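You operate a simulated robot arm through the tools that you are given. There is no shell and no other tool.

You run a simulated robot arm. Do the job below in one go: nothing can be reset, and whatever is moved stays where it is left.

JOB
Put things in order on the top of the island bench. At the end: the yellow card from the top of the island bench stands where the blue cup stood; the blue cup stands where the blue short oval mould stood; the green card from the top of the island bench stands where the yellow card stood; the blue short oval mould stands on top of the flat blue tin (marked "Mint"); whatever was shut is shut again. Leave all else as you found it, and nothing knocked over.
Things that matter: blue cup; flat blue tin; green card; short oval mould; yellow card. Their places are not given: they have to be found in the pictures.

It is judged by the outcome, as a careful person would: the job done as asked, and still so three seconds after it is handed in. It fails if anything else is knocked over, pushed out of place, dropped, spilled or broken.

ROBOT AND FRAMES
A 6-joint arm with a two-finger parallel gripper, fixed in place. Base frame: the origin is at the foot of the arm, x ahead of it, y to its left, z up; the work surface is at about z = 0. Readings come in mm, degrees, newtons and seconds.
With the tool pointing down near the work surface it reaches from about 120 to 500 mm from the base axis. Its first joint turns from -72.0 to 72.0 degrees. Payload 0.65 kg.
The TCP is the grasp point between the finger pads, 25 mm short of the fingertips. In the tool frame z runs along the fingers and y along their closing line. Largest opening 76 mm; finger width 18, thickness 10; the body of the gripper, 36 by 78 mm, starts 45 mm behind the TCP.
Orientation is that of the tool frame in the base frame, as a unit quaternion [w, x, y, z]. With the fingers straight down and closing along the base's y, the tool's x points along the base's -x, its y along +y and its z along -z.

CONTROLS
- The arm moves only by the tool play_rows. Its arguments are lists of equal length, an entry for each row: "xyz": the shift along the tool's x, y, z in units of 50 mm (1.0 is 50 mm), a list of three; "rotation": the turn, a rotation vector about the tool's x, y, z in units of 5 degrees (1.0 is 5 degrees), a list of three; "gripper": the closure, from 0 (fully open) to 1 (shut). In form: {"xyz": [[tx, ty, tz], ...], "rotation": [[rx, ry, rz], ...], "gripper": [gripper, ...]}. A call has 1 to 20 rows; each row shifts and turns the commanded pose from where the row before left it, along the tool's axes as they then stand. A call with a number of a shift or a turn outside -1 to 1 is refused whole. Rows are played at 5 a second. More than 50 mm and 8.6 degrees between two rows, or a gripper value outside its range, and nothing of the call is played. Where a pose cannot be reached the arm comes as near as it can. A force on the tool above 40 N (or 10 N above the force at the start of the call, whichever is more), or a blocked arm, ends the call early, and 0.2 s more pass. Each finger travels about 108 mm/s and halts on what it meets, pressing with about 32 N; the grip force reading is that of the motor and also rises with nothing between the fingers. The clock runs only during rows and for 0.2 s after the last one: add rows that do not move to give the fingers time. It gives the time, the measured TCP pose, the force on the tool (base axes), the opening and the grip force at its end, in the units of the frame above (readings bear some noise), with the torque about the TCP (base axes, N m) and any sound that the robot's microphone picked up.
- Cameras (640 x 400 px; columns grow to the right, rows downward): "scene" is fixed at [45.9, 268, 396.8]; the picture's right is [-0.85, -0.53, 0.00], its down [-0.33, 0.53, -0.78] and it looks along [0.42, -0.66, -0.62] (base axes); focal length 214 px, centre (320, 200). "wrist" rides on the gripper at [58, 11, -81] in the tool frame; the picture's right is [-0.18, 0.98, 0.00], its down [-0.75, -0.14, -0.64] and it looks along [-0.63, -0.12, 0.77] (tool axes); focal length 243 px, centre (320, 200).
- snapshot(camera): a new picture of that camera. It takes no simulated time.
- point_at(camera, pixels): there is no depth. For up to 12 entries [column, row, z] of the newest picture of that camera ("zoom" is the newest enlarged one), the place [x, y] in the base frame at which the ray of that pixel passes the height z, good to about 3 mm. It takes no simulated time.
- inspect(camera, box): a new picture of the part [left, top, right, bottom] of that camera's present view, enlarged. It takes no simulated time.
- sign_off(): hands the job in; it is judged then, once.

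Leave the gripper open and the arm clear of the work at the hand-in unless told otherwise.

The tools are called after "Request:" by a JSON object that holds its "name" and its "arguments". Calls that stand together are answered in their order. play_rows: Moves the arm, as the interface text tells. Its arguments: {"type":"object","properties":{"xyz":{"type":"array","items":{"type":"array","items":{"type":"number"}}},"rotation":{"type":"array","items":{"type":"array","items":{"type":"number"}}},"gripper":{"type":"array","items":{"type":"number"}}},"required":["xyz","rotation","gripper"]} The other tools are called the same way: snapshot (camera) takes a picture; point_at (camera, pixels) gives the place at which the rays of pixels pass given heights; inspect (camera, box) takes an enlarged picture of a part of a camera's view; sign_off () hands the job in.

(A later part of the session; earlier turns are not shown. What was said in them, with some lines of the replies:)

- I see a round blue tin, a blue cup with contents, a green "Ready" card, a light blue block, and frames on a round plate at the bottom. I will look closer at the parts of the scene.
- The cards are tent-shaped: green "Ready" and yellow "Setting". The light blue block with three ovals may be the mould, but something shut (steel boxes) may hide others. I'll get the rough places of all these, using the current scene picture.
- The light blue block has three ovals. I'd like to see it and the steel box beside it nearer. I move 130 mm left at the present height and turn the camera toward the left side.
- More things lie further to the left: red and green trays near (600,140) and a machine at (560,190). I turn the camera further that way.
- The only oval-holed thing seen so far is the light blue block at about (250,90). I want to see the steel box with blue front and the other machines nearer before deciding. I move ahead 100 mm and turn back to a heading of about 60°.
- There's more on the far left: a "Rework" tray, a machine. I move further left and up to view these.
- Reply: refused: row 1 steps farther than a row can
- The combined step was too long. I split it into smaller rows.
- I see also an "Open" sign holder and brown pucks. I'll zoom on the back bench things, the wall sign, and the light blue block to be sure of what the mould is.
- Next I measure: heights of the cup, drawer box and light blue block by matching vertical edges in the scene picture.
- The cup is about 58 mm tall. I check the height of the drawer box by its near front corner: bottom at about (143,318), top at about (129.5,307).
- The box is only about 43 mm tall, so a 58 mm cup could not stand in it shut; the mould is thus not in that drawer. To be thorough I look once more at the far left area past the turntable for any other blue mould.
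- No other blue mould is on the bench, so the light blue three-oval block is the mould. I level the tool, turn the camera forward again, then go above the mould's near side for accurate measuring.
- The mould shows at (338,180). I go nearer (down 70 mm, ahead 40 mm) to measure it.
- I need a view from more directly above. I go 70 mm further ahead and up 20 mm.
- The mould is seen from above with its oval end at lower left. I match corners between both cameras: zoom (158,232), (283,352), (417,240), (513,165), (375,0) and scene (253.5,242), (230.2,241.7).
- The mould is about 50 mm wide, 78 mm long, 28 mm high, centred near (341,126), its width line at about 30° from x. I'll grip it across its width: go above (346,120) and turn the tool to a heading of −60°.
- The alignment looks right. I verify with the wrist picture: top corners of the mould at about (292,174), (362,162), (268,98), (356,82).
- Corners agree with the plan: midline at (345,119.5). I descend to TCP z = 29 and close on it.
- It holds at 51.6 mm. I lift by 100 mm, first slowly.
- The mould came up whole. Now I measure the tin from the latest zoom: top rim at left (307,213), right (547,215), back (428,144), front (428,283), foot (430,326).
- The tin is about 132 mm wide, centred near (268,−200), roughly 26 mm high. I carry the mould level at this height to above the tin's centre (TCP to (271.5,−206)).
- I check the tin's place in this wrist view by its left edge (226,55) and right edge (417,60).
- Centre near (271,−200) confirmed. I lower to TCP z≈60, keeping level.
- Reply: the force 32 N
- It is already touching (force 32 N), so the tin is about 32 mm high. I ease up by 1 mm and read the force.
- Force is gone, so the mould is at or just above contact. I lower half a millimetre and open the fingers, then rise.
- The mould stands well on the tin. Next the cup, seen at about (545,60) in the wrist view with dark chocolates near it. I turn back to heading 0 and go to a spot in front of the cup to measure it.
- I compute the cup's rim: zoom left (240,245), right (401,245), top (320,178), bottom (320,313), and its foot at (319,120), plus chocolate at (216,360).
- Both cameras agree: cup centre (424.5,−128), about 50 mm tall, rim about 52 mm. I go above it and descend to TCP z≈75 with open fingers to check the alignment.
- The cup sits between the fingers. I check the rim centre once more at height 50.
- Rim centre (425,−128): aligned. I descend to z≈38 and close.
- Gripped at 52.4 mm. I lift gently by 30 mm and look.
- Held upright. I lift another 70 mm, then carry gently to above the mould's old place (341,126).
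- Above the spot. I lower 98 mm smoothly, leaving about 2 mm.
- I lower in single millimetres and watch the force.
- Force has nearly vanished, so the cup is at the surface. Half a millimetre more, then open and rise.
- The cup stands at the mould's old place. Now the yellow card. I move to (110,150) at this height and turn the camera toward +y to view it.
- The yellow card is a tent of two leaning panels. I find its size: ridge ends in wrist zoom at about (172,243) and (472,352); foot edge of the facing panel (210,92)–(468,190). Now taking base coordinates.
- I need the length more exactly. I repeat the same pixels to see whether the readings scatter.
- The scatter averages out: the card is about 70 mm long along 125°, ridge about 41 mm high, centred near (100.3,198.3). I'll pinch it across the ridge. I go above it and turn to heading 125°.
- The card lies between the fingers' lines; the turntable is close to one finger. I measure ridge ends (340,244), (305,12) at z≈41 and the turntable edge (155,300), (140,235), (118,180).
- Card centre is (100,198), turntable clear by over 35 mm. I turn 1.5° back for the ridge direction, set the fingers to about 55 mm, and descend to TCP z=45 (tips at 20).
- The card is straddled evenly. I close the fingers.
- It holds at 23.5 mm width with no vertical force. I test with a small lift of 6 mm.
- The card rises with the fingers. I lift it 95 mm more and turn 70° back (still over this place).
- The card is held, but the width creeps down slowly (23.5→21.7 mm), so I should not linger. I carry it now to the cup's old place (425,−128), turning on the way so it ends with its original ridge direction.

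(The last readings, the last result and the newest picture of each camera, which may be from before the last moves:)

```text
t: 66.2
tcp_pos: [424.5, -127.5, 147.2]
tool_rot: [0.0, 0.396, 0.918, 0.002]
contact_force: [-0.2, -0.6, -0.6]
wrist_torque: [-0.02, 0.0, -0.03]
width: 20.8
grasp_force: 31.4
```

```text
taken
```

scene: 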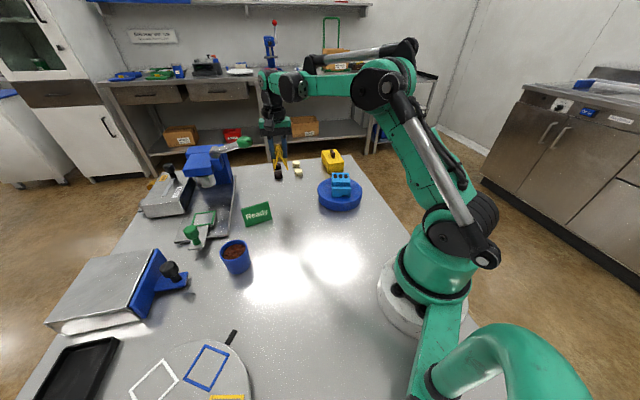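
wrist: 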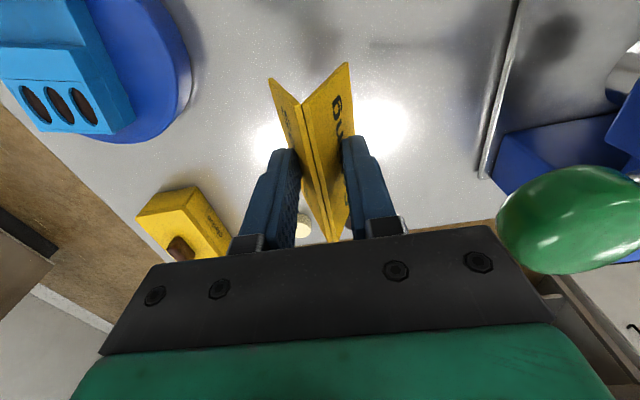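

Right on the spot (424.5,−127.5). The press's green lever knob shows large at (570,215) in the wrist view; before I lower I check where it is.

Request:
{"name": "point_at", "arguments": {"camera": "wrist", "pixels": [[575, 215, 60], [575, 215, 100], [575, 215, 130], [575, 215, 160]]}}

Request:
{"name": "point_at", "arguments": {"camera": "scene", "pixels": [[244, 142, 60], [244, 142, 100], [244, 142, 130], [244, 142, 160], [230, 160, 0]]}}

```text
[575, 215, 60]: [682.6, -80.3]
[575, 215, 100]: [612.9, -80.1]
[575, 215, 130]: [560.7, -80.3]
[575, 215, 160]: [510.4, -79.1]
```

```text
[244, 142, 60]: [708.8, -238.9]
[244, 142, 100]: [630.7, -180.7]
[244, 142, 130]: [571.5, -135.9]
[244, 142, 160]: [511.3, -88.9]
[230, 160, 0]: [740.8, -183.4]
```

The knob is at about (508,−83,163), some 90 mm away: clear. I lower to TCP z≈51 while turning the last 10°.

Request:
{"name": "play_rows", "arguments": {"xyz": [[0, 0, 0.3], [0, 0, 0.6], [0, 0, 0.6], [0, 0, 0.3], [0, 0, 0.12], [0, 0, 0]], "rotation": [[0, 0, 1], [0, 0, 1], [0, 0, 0], [0, 0, 0], [0, 0, 0], [0, 0, 0]], "gripper": [1, 1, 1, 1, 1, 1]}}

Request:
{"name": "inspect", "arguments": {"camera": "scene", "box": [240, 130, 340, 220]}}

```text
t: 67.6
tcp_pos: [423.3, -128.1, 49.5]
tool_rot: [0.0, 0.473, 0.881, 0.001]
contact_force: [0.2, -0.4, -0.1]
wrist_torque: [0.01, -0.02, 0.01]
width: 20.4
grasp_force: 32.1
```

```text
4.44 times, centred on (290, 175) of scene
```

zoom: 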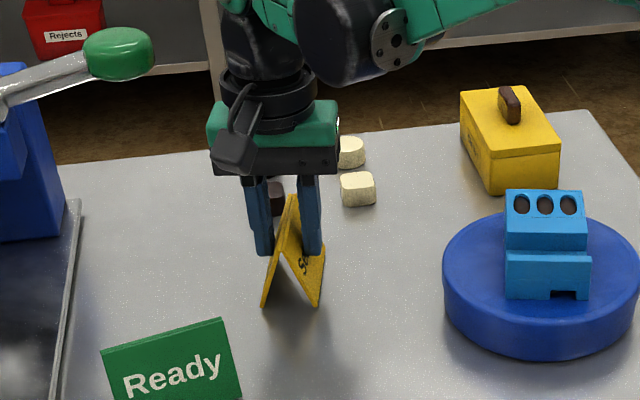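

The card is just above the table, upright. I lower in small steps.

Request:
{"name": "play_rows", "arguments": {"xyz": [[0, 0, 0.02], [0, 0, 0]], "rotation": [[0, 0, 0], [0, 0, 0]], "gripper": [1, 1]}}

Request:
{"name": "play_rows", "arguments": {"xyz": [[0, 0, 0.02], [0, 0, 0]], "rotation": [[0, 0, 0], [0, 0, 0]], "gripper": [1, 1]}}

```text
t: 68.2
tcp_pos: [423.9, -126.3, 48.4]
tool_rot: [0.0, 0.474, 0.881, 0.001]
contact_force: [-0.1, -0.2, 0.1]
wrist_torque: [-0.01, 0.0, 0.0]
width: 20.4
grasp_force: 32.4
```

```text
t: 68.8
tcp_pos: [425.9, -127.0, 47.8]
tool_rot: [0.001, 0.473, 0.881, 0.001]
contact_force: [1.0, 0.5, 4.1]
wrist_torque: [-0.02, 0.01, 0.0]
width: 20.1
grasp_force: 32.0
```

Contact at 4 N. I open and rise.

Request:
{"name": "play_rows", "arguments": {"xyz": [[0, 0, 0], [0, 0, 0], [0, 0, 0], [0, 0, -0.3], [0, 0, -0.7], [0, 0, -0.9], [0, 0, -0.4], [0, 0, 0]], "rotation": [[0, 0, 0], [0, 0, 0], [0, 0, 0], [0, 0, 0], [0, 0, 0], [0, 0, 0], [0, 0, 0], [0, 0, 0]], "gripper": [0.2, 0.2, 0.2, 0.2, 0.2, 0.2, 0, 0]}}

Request:
{"name": "snapshot", "arguments": {"camera": "wrist"}}

Request:
{"name": "inspect", "arguments": {"camera": "scene", "box": [220, 130, 340, 230]}}

```text
t: 70.6
tcp_pos: [425.2, -127.5, 163.6]
tool_rot: [0.001, 0.473, 0.881, 0.001]
contact_force: [-0.5, 0.2, -0.4]
wrist_torque: [-0.01, 0.04, -0.02]
width: 76.0
grasp_force: 0.1
```

```text
taken
```

wrist: 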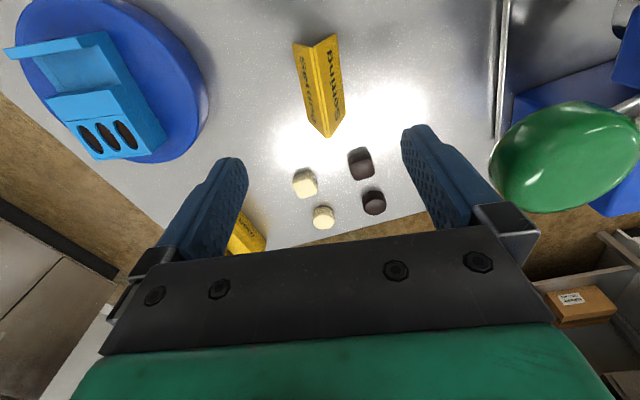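

```text
4.00 times, centred on (280, 180) of scene
```

zoom: 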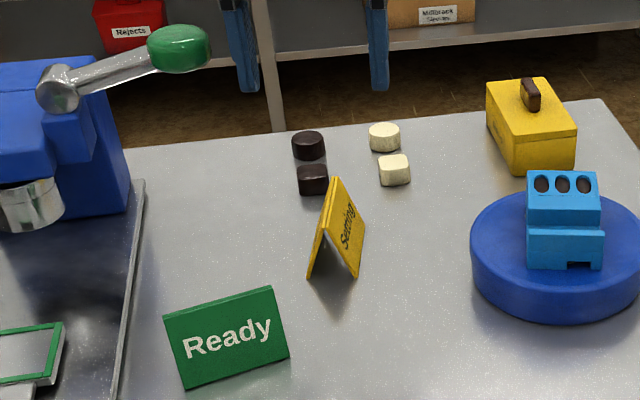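

The yellow card stands at the cup's old place. Next the green card: I turn to heading 0 and go before it, to about (335,10).

Request:
{"name": "play_rows", "arguments": {"xyz": [[0, 0, 0], [0, 0, 0], [0, 0, 0], [0, 0, 0], [0, 0, 0], [0, 0, 0], [0, 0, 0], [0, 0, 0], [0, 0, 0], [0, 0, 0], [0, 0, 0], [0, 0, 0], [0.9, 0, 0], [0.9, 0, 0], [0, 0.9, 0], [0, 0.9, 0], [0, 0.9, 0], [0, 0, 0]], "rotation": [[0, 0, -1], [0, 0, -1], [0, 0, -1], [0, 0, -1], [0, 0, -1], [0, 0, -1], [0, 0, -1], [0, 0, -1], [0, 0, -1], [0, 0, -1], [0, 0, -1], [0, 0, -0.3], [0, 0, 0], [0, 0, 0], [0, 0, 0], [0, 0, 0], [0, 0, 0], [0, 0, 0]], "gripper": [0, 0, 0, 0, 0, 0, 0, 0, 0, 0, 0, 0, 0, 0, 0, 0, 0, 0]}}

Request:
{"name": "snapshot", "arguments": {"camera": "wrist"}}

Request:
{"name": "inspect", "arguments": {"camera": "wrist", "box": [240, 60, 440, 220]}}

Request:
{"name": "inspect", "arguments": {"camera": "scene", "box": [200, 180, 300, 250]}}

```text
t: 74.4
tcp_pos: [335.3, 9.0, 162.7]
tool_rot: [0.001, 0.0, 1.0, 0.0]
contact_force: [0.2, -0.7, 0.4]
wrist_torque: [-0.05, 0.02, 0.01]
width: 75.9
grasp_force: 0.0
```

```text
taken
```

wrist: 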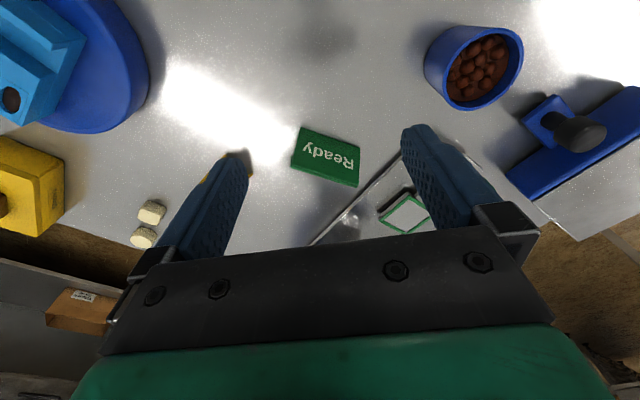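

```text
2.50 times, centred on (340, 140) of wrist
```

zoom: 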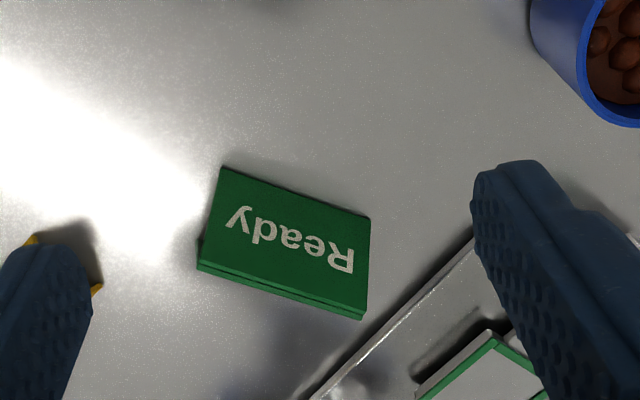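

```text
5.71 times, centred on (250, 215) of scene
```

zoom: 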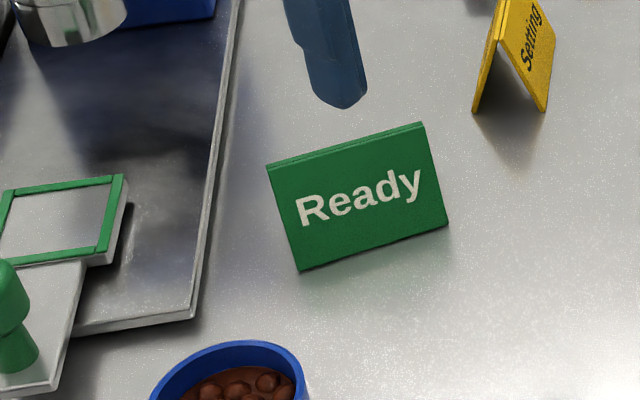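

The green card stands between, with the press plate's edge beyond it. I measure in a fresh wrist zoom: facing foot edge (222,167)–(370,215), ridge (199,265)–(363,314), plate edge (472,240)–(320,390).

Request:
{"name": "inspect", "arguments": {"camera": "wrist", "box": [240, 60, 440, 220]}}

Request:
{"name": "point_at", "arguments": {"camera": "zoom", "pixels": [[222, 167, 0], [222, 167, 0], [370, 215, 0], [370, 215, 0], [199, 265, 42], [199, 265, 42], [199, 265, 42], [363, 314, 42], [363, 314, 42], [363, 314, 42], [472, 240, 8], [320, 390, 8]]}}

Request:
{"name": "point_at", "arguments": {"camera": "scene", "pixels": [[246.7, 227.3, 0], [246.7, 227.3, 0], [272.7, 219.5, 0], [272.7, 219.5, 0], [241, 208.3, 42], [241, 208.3, 42], [268, 201.4, 42], [268, 201.4, 42], [227.5, 235, 8], [236, 200, 8]]}}

```text
2.50 times, centred on (340, 140) of wrist
```

zoom: 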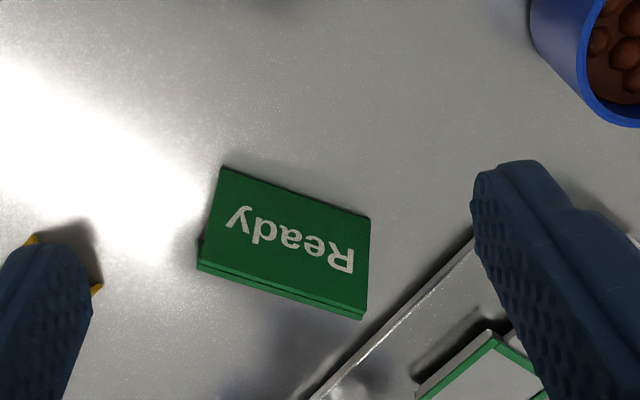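

```text
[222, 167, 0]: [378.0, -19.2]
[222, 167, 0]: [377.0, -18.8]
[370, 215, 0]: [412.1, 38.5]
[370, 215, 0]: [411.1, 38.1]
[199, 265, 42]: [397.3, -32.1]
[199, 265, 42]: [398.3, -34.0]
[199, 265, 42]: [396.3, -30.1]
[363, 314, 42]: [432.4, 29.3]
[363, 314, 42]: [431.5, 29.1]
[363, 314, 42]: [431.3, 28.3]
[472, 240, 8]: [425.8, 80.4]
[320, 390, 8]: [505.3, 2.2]
```

```text
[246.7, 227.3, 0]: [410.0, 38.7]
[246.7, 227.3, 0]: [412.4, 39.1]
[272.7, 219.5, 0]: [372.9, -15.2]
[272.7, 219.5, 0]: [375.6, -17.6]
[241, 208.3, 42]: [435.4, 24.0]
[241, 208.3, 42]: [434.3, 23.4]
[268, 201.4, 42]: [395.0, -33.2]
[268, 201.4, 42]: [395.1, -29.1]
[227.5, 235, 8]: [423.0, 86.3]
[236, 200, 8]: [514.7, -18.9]
```

The green card: centre about (413,−1), ridge along 60°, 42 mm high; the plate is over 50 mm from the finger spots. I go above it, turn to heading 60°, and narrow the fingers to about 60 mm.

Request:
{"name": "play_rows", "arguments": {"xyz": [[-0.78, -0.1, 0], [-0.77, -0.1, 0], [0, 0, 0], [0, 0, 0], [0, 0, 0], [0, 0, 0], [0, 0, 0], [0, 0, 0], [0, 0, 0], [0, 0, 0], [0, 0, 0], [0, 0, 0], [0, 0, 0], [0, 0, 0], [0, 0, 0.6], [0, 0, 0.4], [0, 0, 0]], "rotation": [[0, 0, 0], [0, 0, 0], [0, 0, -1], [0, 0, -1], [0, 0, -1], [0, 0, -1], [0, 0, -1], [0, 0, -1], [0, 0, -1], [0, 0, -1], [0, 0, -1], [0, 0, -1], [0, 0, -1], [0, 0, -1], [0, 0, 0], [0, 0, 0], [0, 0, 0]], "gripper": [0, 0, 0.2, 0.2, 0.2, 0.2, 0.2, 0.2, 0.2, 0.2, 0.2, 0.2, 0.2, 0.2, 0.2, 0.2, 0.2]}}

Request:
{"name": "snapshot", "arguments": {"camera": "wrist"}}

Request:
{"name": "snapshot", "arguments": {"camera": "scene"}}

Request:
{"name": "inspect", "arguments": {"camera": "scene", "box": [200, 140, 320, 240]}}

```text
t: 78.0
tcp_pos: [413.1, -2.3, 113.5]
tool_rot: [0.001, -0.499, 0.866, 0.0]
contact_force: [0.6, 0.5, -0.5]
wrist_torque: [0.02, 0.0, 0.0]
width: 60.9
grasp_force: 0.0
```

```text
taken
```

wrist: 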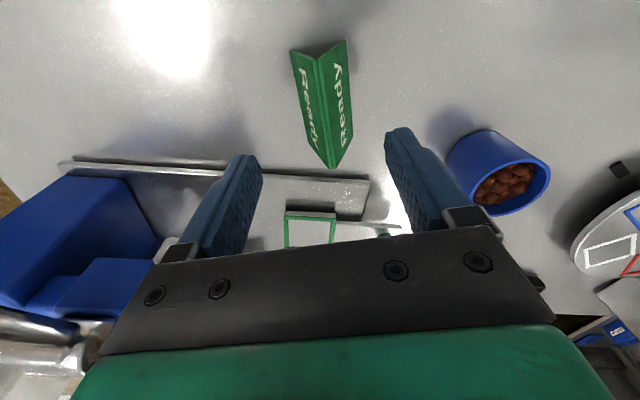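

```text
taken
```

scene: 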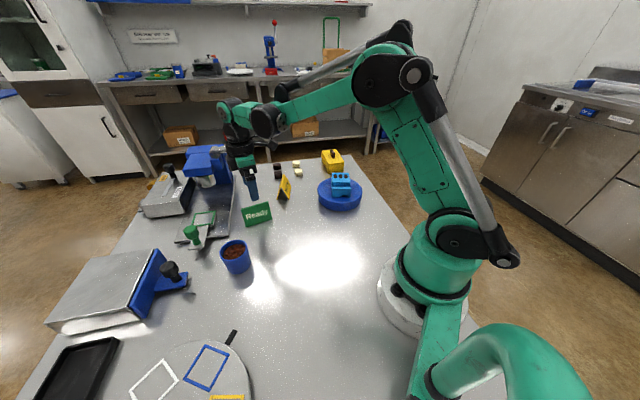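

```text
4.00 times, centred on (260, 190) of scene
```

zoom: 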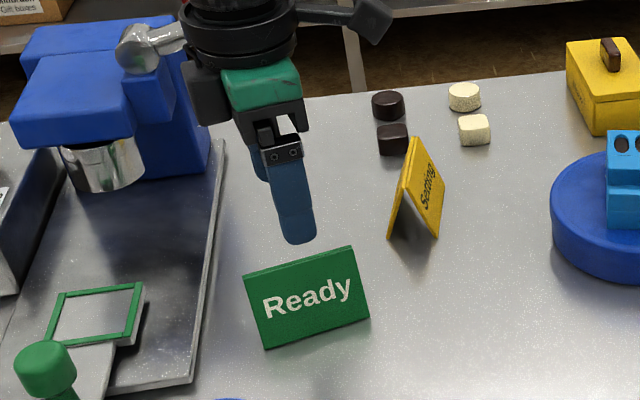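

The ridge is centred between the fingers. Before lowering I check how near the press head (blue block) is to the gripper: scene (213,174), and wrist (155,262).

Request:
{"name": "point_at", "arguments": {"camera": "scene", "pixels": [[213, 174, 60], [213, 174, 80], [213, 174, 100], [213, 174, 120], [208, 160, 100], [208, 160, 120], [208, 160, 140]]}}

Request:
{"name": "point_at", "arguments": {"camera": "wrist", "pixels": [[155, 262, 60], [155, 262, 80], [155, 262, 100], [155, 262, 120]]}}

Request:
{"name": "inspect", "arguments": {"camera": "wrist", "box": [0, 140, 260, 340]}}

```text
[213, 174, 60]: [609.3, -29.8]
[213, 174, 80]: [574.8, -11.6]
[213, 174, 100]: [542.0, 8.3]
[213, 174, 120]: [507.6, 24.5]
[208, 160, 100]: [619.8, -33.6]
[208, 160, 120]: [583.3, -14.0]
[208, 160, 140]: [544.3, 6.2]
```

```text
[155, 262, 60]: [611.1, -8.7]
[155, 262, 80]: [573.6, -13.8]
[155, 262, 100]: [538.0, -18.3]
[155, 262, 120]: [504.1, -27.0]
```

```text
2.00 times, centred on (130, 240) of wrist
```

zoom: 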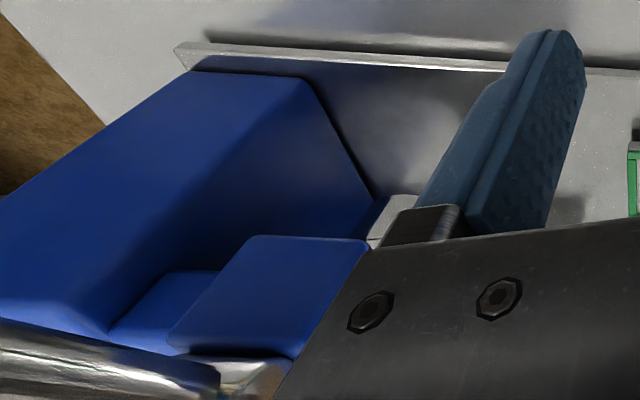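

The press head is at x≥540, more than 80 mm from the gripper. I descend to TCP z≈43 and close.

Request:
{"name": "play_rows", "arguments": {"xyz": [[0, 0, 0.5], [0, 0, 0.6], [0, 0, 0.3], [0, 0, 0], [0, 0, 0], [0, 0, 0], [0, 0, 0], [0, 0, 0]], "rotation": [[0, 0, 0], [0, 0, 0], [0, 0, 0], [0, 0, 0], [0, 0, 0], [0, 0, 0], [0, 0, 0], [0, 0, 0]], "gripper": [0.2, 0.2, 0.2, 0.2, 0.45, 1, 1, 1]}}

Request:
{"name": "snapshot", "arguments": {"camera": "wrist"}}

Request:
{"name": "inspect", "arguments": {"camera": "scene", "box": [200, 140, 320, 240]}}

```text
t: 79.8
tcp_pos: [412.3, -2.3, 42.9]
tool_rot: [0.001, -0.5, 0.866, 0.0]
contact_force: [-0.4, -0.2, -0.5]
wrist_torque: [-0.01, 0.0, 0.0]
width: 24.0
grasp_force: 31.5
```

```text
taken
```

wrist: 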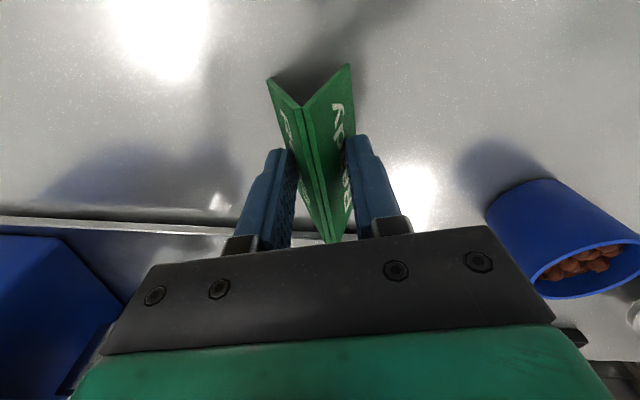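

```text
4.00 times, centred on (260, 190) of scene
```

zoom: 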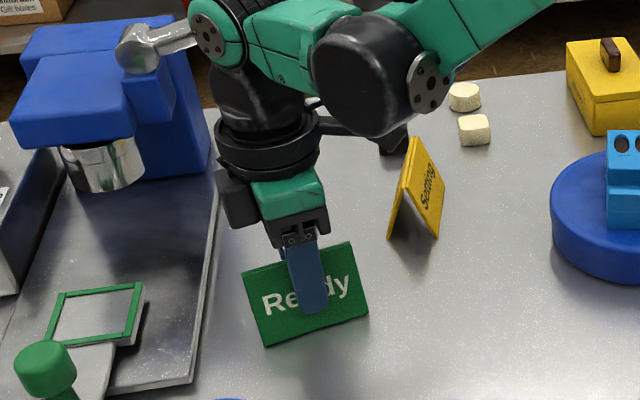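

Held at 24.0 mm. I lift 100 mm and carry it straight to the yellow card's old place (100,198).

Request:
{"name": "play_rows", "arguments": {"xyz": [[0, 0, -0.15], [0, 0, -0.5], [0, 0, -0.8], [0, 0, -0.55], [-0.02, 0.445, 0], [-0.034, 0.741, 0], [-0.041, 0.889, 0], [-0.041, 0.889, 0], [-0.041, 0.889, 0], [-0.041, 0.889, 0], [-0.041, 0.889, 0], [-0.041, 0.889, 0], [-0.027, 0.593, 0], [-0.014, 0.296, 0], [0, 0, 0]], "rotation": [[0, 0, 0], [0, 0, 0], [0, 0, 0], [0, 0, 0], [0, 0, 0], [0, 0, 0], [0, 0, 0], [0, 0, 0], [0, 0, 0], [0, 0, 0], [0, 0, 0], [0, 0, 0], [0, 0, 0], [0, 0, 0], [0, 0, 0]], "gripper": [1, 1, 1, 1, 1, 1, 1, 1, 1, 1, 1, 1, 1, 1, 1]}}

Request:
{"name": "snapshot", "arguments": {"camera": "wrist"}}

Request:
{"name": "snapshot", "arguments": {"camera": "scene"}}

```text
t: 83.0
tcp_pos: [98.8, 198.8, 141.8]
tool_rot: [0.001, -0.5, 0.866, 0.0]
contact_force: [-0.3, 0.7, 0.0]
wrist_torque: [0.02, 0.0, 0.01]
width: 23.1
grasp_force: 32.0
```

```text
taken
```

wrist: 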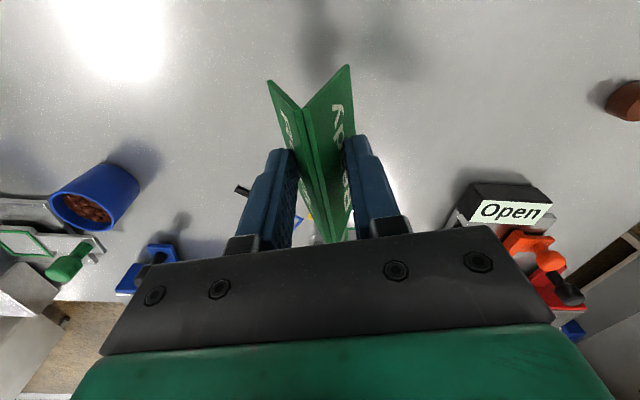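

```text
taken
```

scene: 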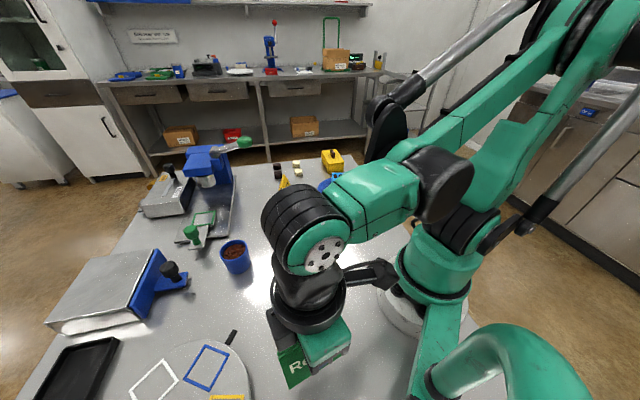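

In place above (99,199). I lower to about 47, then in small steps.

Request:
{"name": "play_rows", "arguments": {"xyz": [[0, 0, 0.3], [0, 0, 0.6], [0, 0, 0.6], [0, 0, 0.3], [0, 0, 0.1], [0, 0, 0]], "rotation": [[0, 0, 0], [0, 0, 0], [0, 0, 0], [0, 0, 0], [0, 0, 0], [0, 0, 0]], "gripper": [1, 1, 1, 1, 1, 1]}}

Request:
{"name": "play_rows", "arguments": {"xyz": [[0, 0, 0.02], [0, 0, 0]], "rotation": [[0, 0, 0], [0, 0, 0]], "gripper": [1, 1]}}

```text
t: 84.4
tcp_pos: [99.8, 197.7, 47.6]
tool_rot: [0.001, -0.501, 0.866, 0.001]
contact_force: [-0.4, 0.2, 0.0]
wrist_torque: [0.08, -0.02, 0.03]
width: 22.9
grasp_force: 32.0
```

```text
t: 85.0
tcp_pos: [99.5, 198.5, 47.0]
tool_rot: [0.001, -0.499, 0.866, -0.001]
contact_force: [-0.7, -0.1, -0.1]
wrist_torque: [-0.01, 0.03, 0.0]
width: 22.8
grasp_force: 31.6
```

No contact yet; I continue in 1 mm steps.

Request:
{"name": "play_rows", "arguments": {"xyz": [[0, 0, 0.02], [0, 0, 0]], "rotation": [[0, 0, 0], [0, 0, 0]], "gripper": [1, 1]}}

Request:
{"name": "play_rows", "arguments": {"xyz": [[0, 0, 0.014], [0, 0, 0]], "rotation": [[0, 0, 0], [0, 0, 0]], "gripper": [1, 1]}}

```text
t: 85.6
tcp_pos: [99.5, 198.3, 45.5]
tool_rot: [0.0, -0.5, 0.866, 0.0]
contact_force: [0.1, -1.3, -0.1]
wrist_torque: [0.01, 0.04, 0.0]
width: 22.2
grasp_force: 32.0
```

```text
t: 86.2
tcp_pos: [99.3, 197.8, 44.5]
tool_rot: [0.0, -0.5, 0.866, 0.0]
contact_force: [-0.5, -0.3, 4.7]
wrist_torque: [0.14, -0.05, 0.05]
width: 22.5
grasp_force: 32.1
```

Contact (4.7 N). I open the fingers and rise clear.

Request:
{"name": "play_rows", "arguments": {"xyz": [[0, 0, 0], [0, 0, 0], [0, 0, 0], [0, 0, -0.3], [0, 0, -0.7], [0, 0, -0.9], [0, 0, -0.6], [0, 0, 0]], "rotation": [[0, 0, 0], [0, 0, 0], [0, 0, 0], [0, 0, 0], [0, 0, 0], [0, 0, 0], [0, 0, 0], [0, 0, 0]], "gripper": [0.2, 0.2, 0.2, 0.2, 0.2, 0.2, 0, 0]}}

Request:
{"name": "snapshot", "arguments": {"camera": "wrist"}}

Request:
{"name": "snapshot", "arguments": {"camera": "scene"}}

```text
t: 88.0
tcp_pos: [100.6, 197.5, 169.7]
tool_rot: [0.001, -0.501, 0.866, 0.0]
contact_force: [0.1, 0.4, -0.2]
wrist_torque: [-0.01, -0.04, 0.0]
width: 75.9
grasp_force: 0.1
```

```text
taken
```

wrist: 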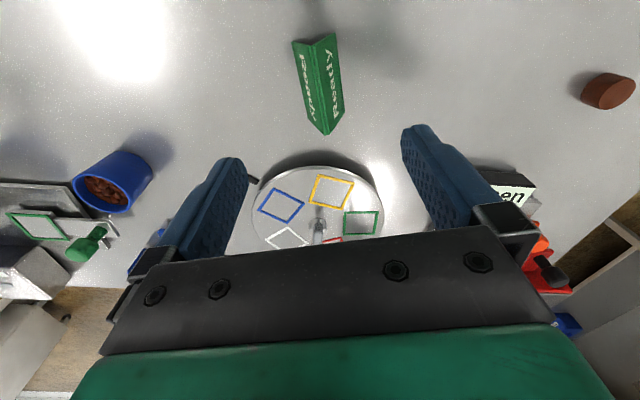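

```text
taken
```

scene: 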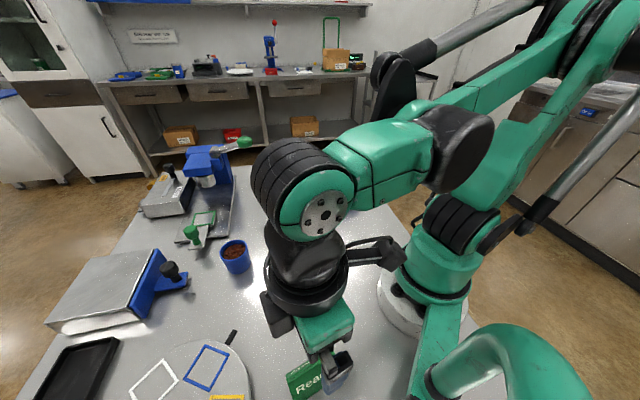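

The green card stands at the yellow card's old place. I rise and draw back to the starting pose, then check everything.

Request:
{"name": "play_rows", "arguments": {"xyz": [[0, 0, -0.9], [0, 0, -0.9], [0, 0, -0.4], [0, 0, 0], [0, 0, 0], [0, 0, 0], [0, 0, 0], [0, 0, 0], [0, 0, 0], [0, 0, 0], [0, 0, 0], [0, 0, 0], [0, 0, 0], [0, 0, 0], [0, 0, 0]], "rotation": [[0, 0, 0], [0, 0, 0], [0, 0, 0], [0, 0, 1], [0, 0, 1], [0, 0, 1], [0, 0, 1], [0, 0, 1], [0, 0, 1], [0, 0, 1], [0, 0, 1], [0, 0, 1], [0, 0, 1], [0, 0, 1], [0, 0, 1]], "gripper": [0, 0, 0, 0, 0, 0, 0, 0, 0, 0, 0, 0, 0, 0, 0]}}

Request:
{"name": "play_rows", "arguments": {"xyz": [[-0.5, -0.77, 0], [-0.5, -0.77, 0], [-0.5, -0.77, 0], [-0.5, -0.77, 0], [-0.5, -0.77, 0], [-0.44, -0.66, 0], [0, 0, 0], [0, 0, 0]], "rotation": [[0, 0, 0], [0, 0, 0], [0, 0, 0], [0, 0, 0], [0, 0, 0], [0, 0, 0], [0, 0, 0], [0, 0, 0]], "gripper": [0, 0, 0, 0, 0, 0, 0, 0]}}

Request:
{"name": "snapshot", "arguments": {"camera": "scene"}}

Request:
{"name": "snapshot", "arguments": {"camera": "wrist"}}

Request:
{"name": "inspect", "arguments": {"camera": "scene", "box": [180, 140, 380, 290]}}

Request:
{"name": "inspect", "arguments": {"camera": "scene", "box": [200, 300, 400, 400]}}

```text
t: 91.2
tcp_pos: [99.5, 196.8, 281.7]
tool_rot: [0.001, 0.001, 1.0, 0.0]
contact_force: [-0.1, -0.3, -0.4]
wrist_torque: [-0.02, 0.0, -0.01]
width: 76.0
grasp_force: 0.1
```

```text
t: 93.0
tcp_pos: [247.4, -27.9, 280.5]
tool_rot: [0.001, 0.0, 1.0, 0.0]
contact_force: [0.4, -0.1, -0.6]
wrist_torque: [0.0, -0.02, -0.01]
width: 75.6
grasp_force: 0.1
```

```text
taken
```

scene: 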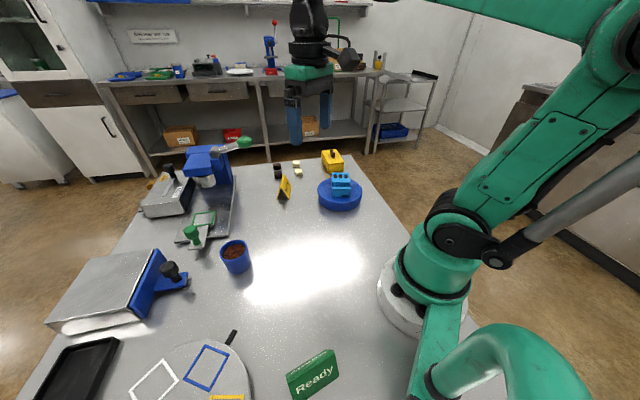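

```text
taken
```

wrist: 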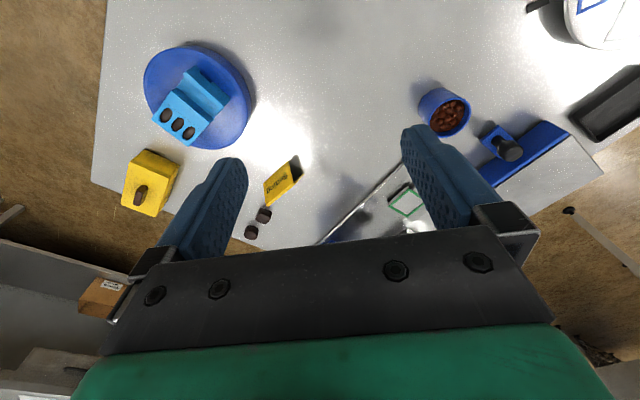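

```text
2.67 times, centred on (280, 215) of scene
```

zoom: 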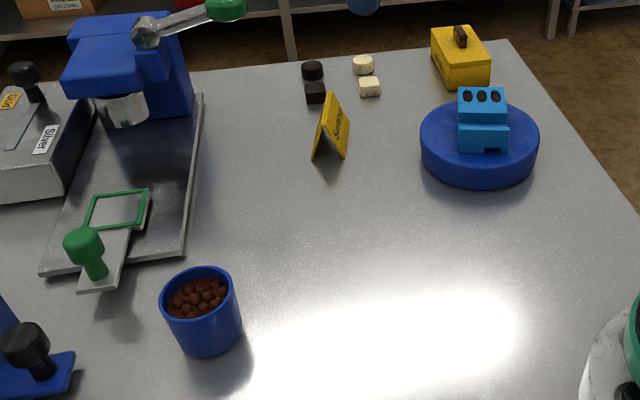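

```text
3.20 times, centred on (300, 350) of scene
```

zoom: 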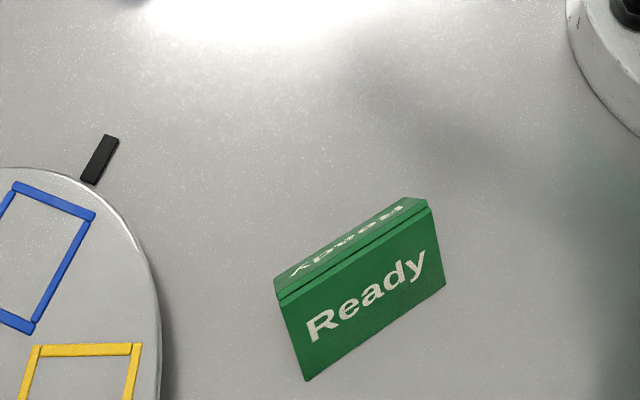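

All four things stand as asked: the mould is on the Mint tin, and the cup is at the mould's old place. The yellow card is at the cup's place and the green card at the yellow card's. Nothing else has moved and nothing was opened. The gripper is open and the arm is clear, so I hand in.

Request:
{"name": "sign_off", "arguments": {}}

```text
The job is handed in.
```

I moved all four things to where you asked and handed the job in. The result of the judging was not shown.

- **Mould:** the light blue block with three oval hollows is now on top of the flat blue "Mint" tin, well inside its edge. Nothing on the bench was labelled as the mould. This was the only blue thing with ovals that I could see, so I took it to be the one meant.
- **Blue cup:** it stands upright where the mould stood, with its contents still in it.
- **Yellow card:** it stands where the cup stood, facing the way it did before.
- **Green card:** it stands where the yellow card stood, facing the way it did in its own old place.

I opened nothing, so there was nothing to shut again. I did not look inside the closed steel drawer box: it is only about 43 mm tall, and the cup, about 50 mm tall, could not have stood in it.

In the last pictures everything else on the bench stood where it was and nothing was knocked over. The gripper is open and the arm is back at its starting pose.
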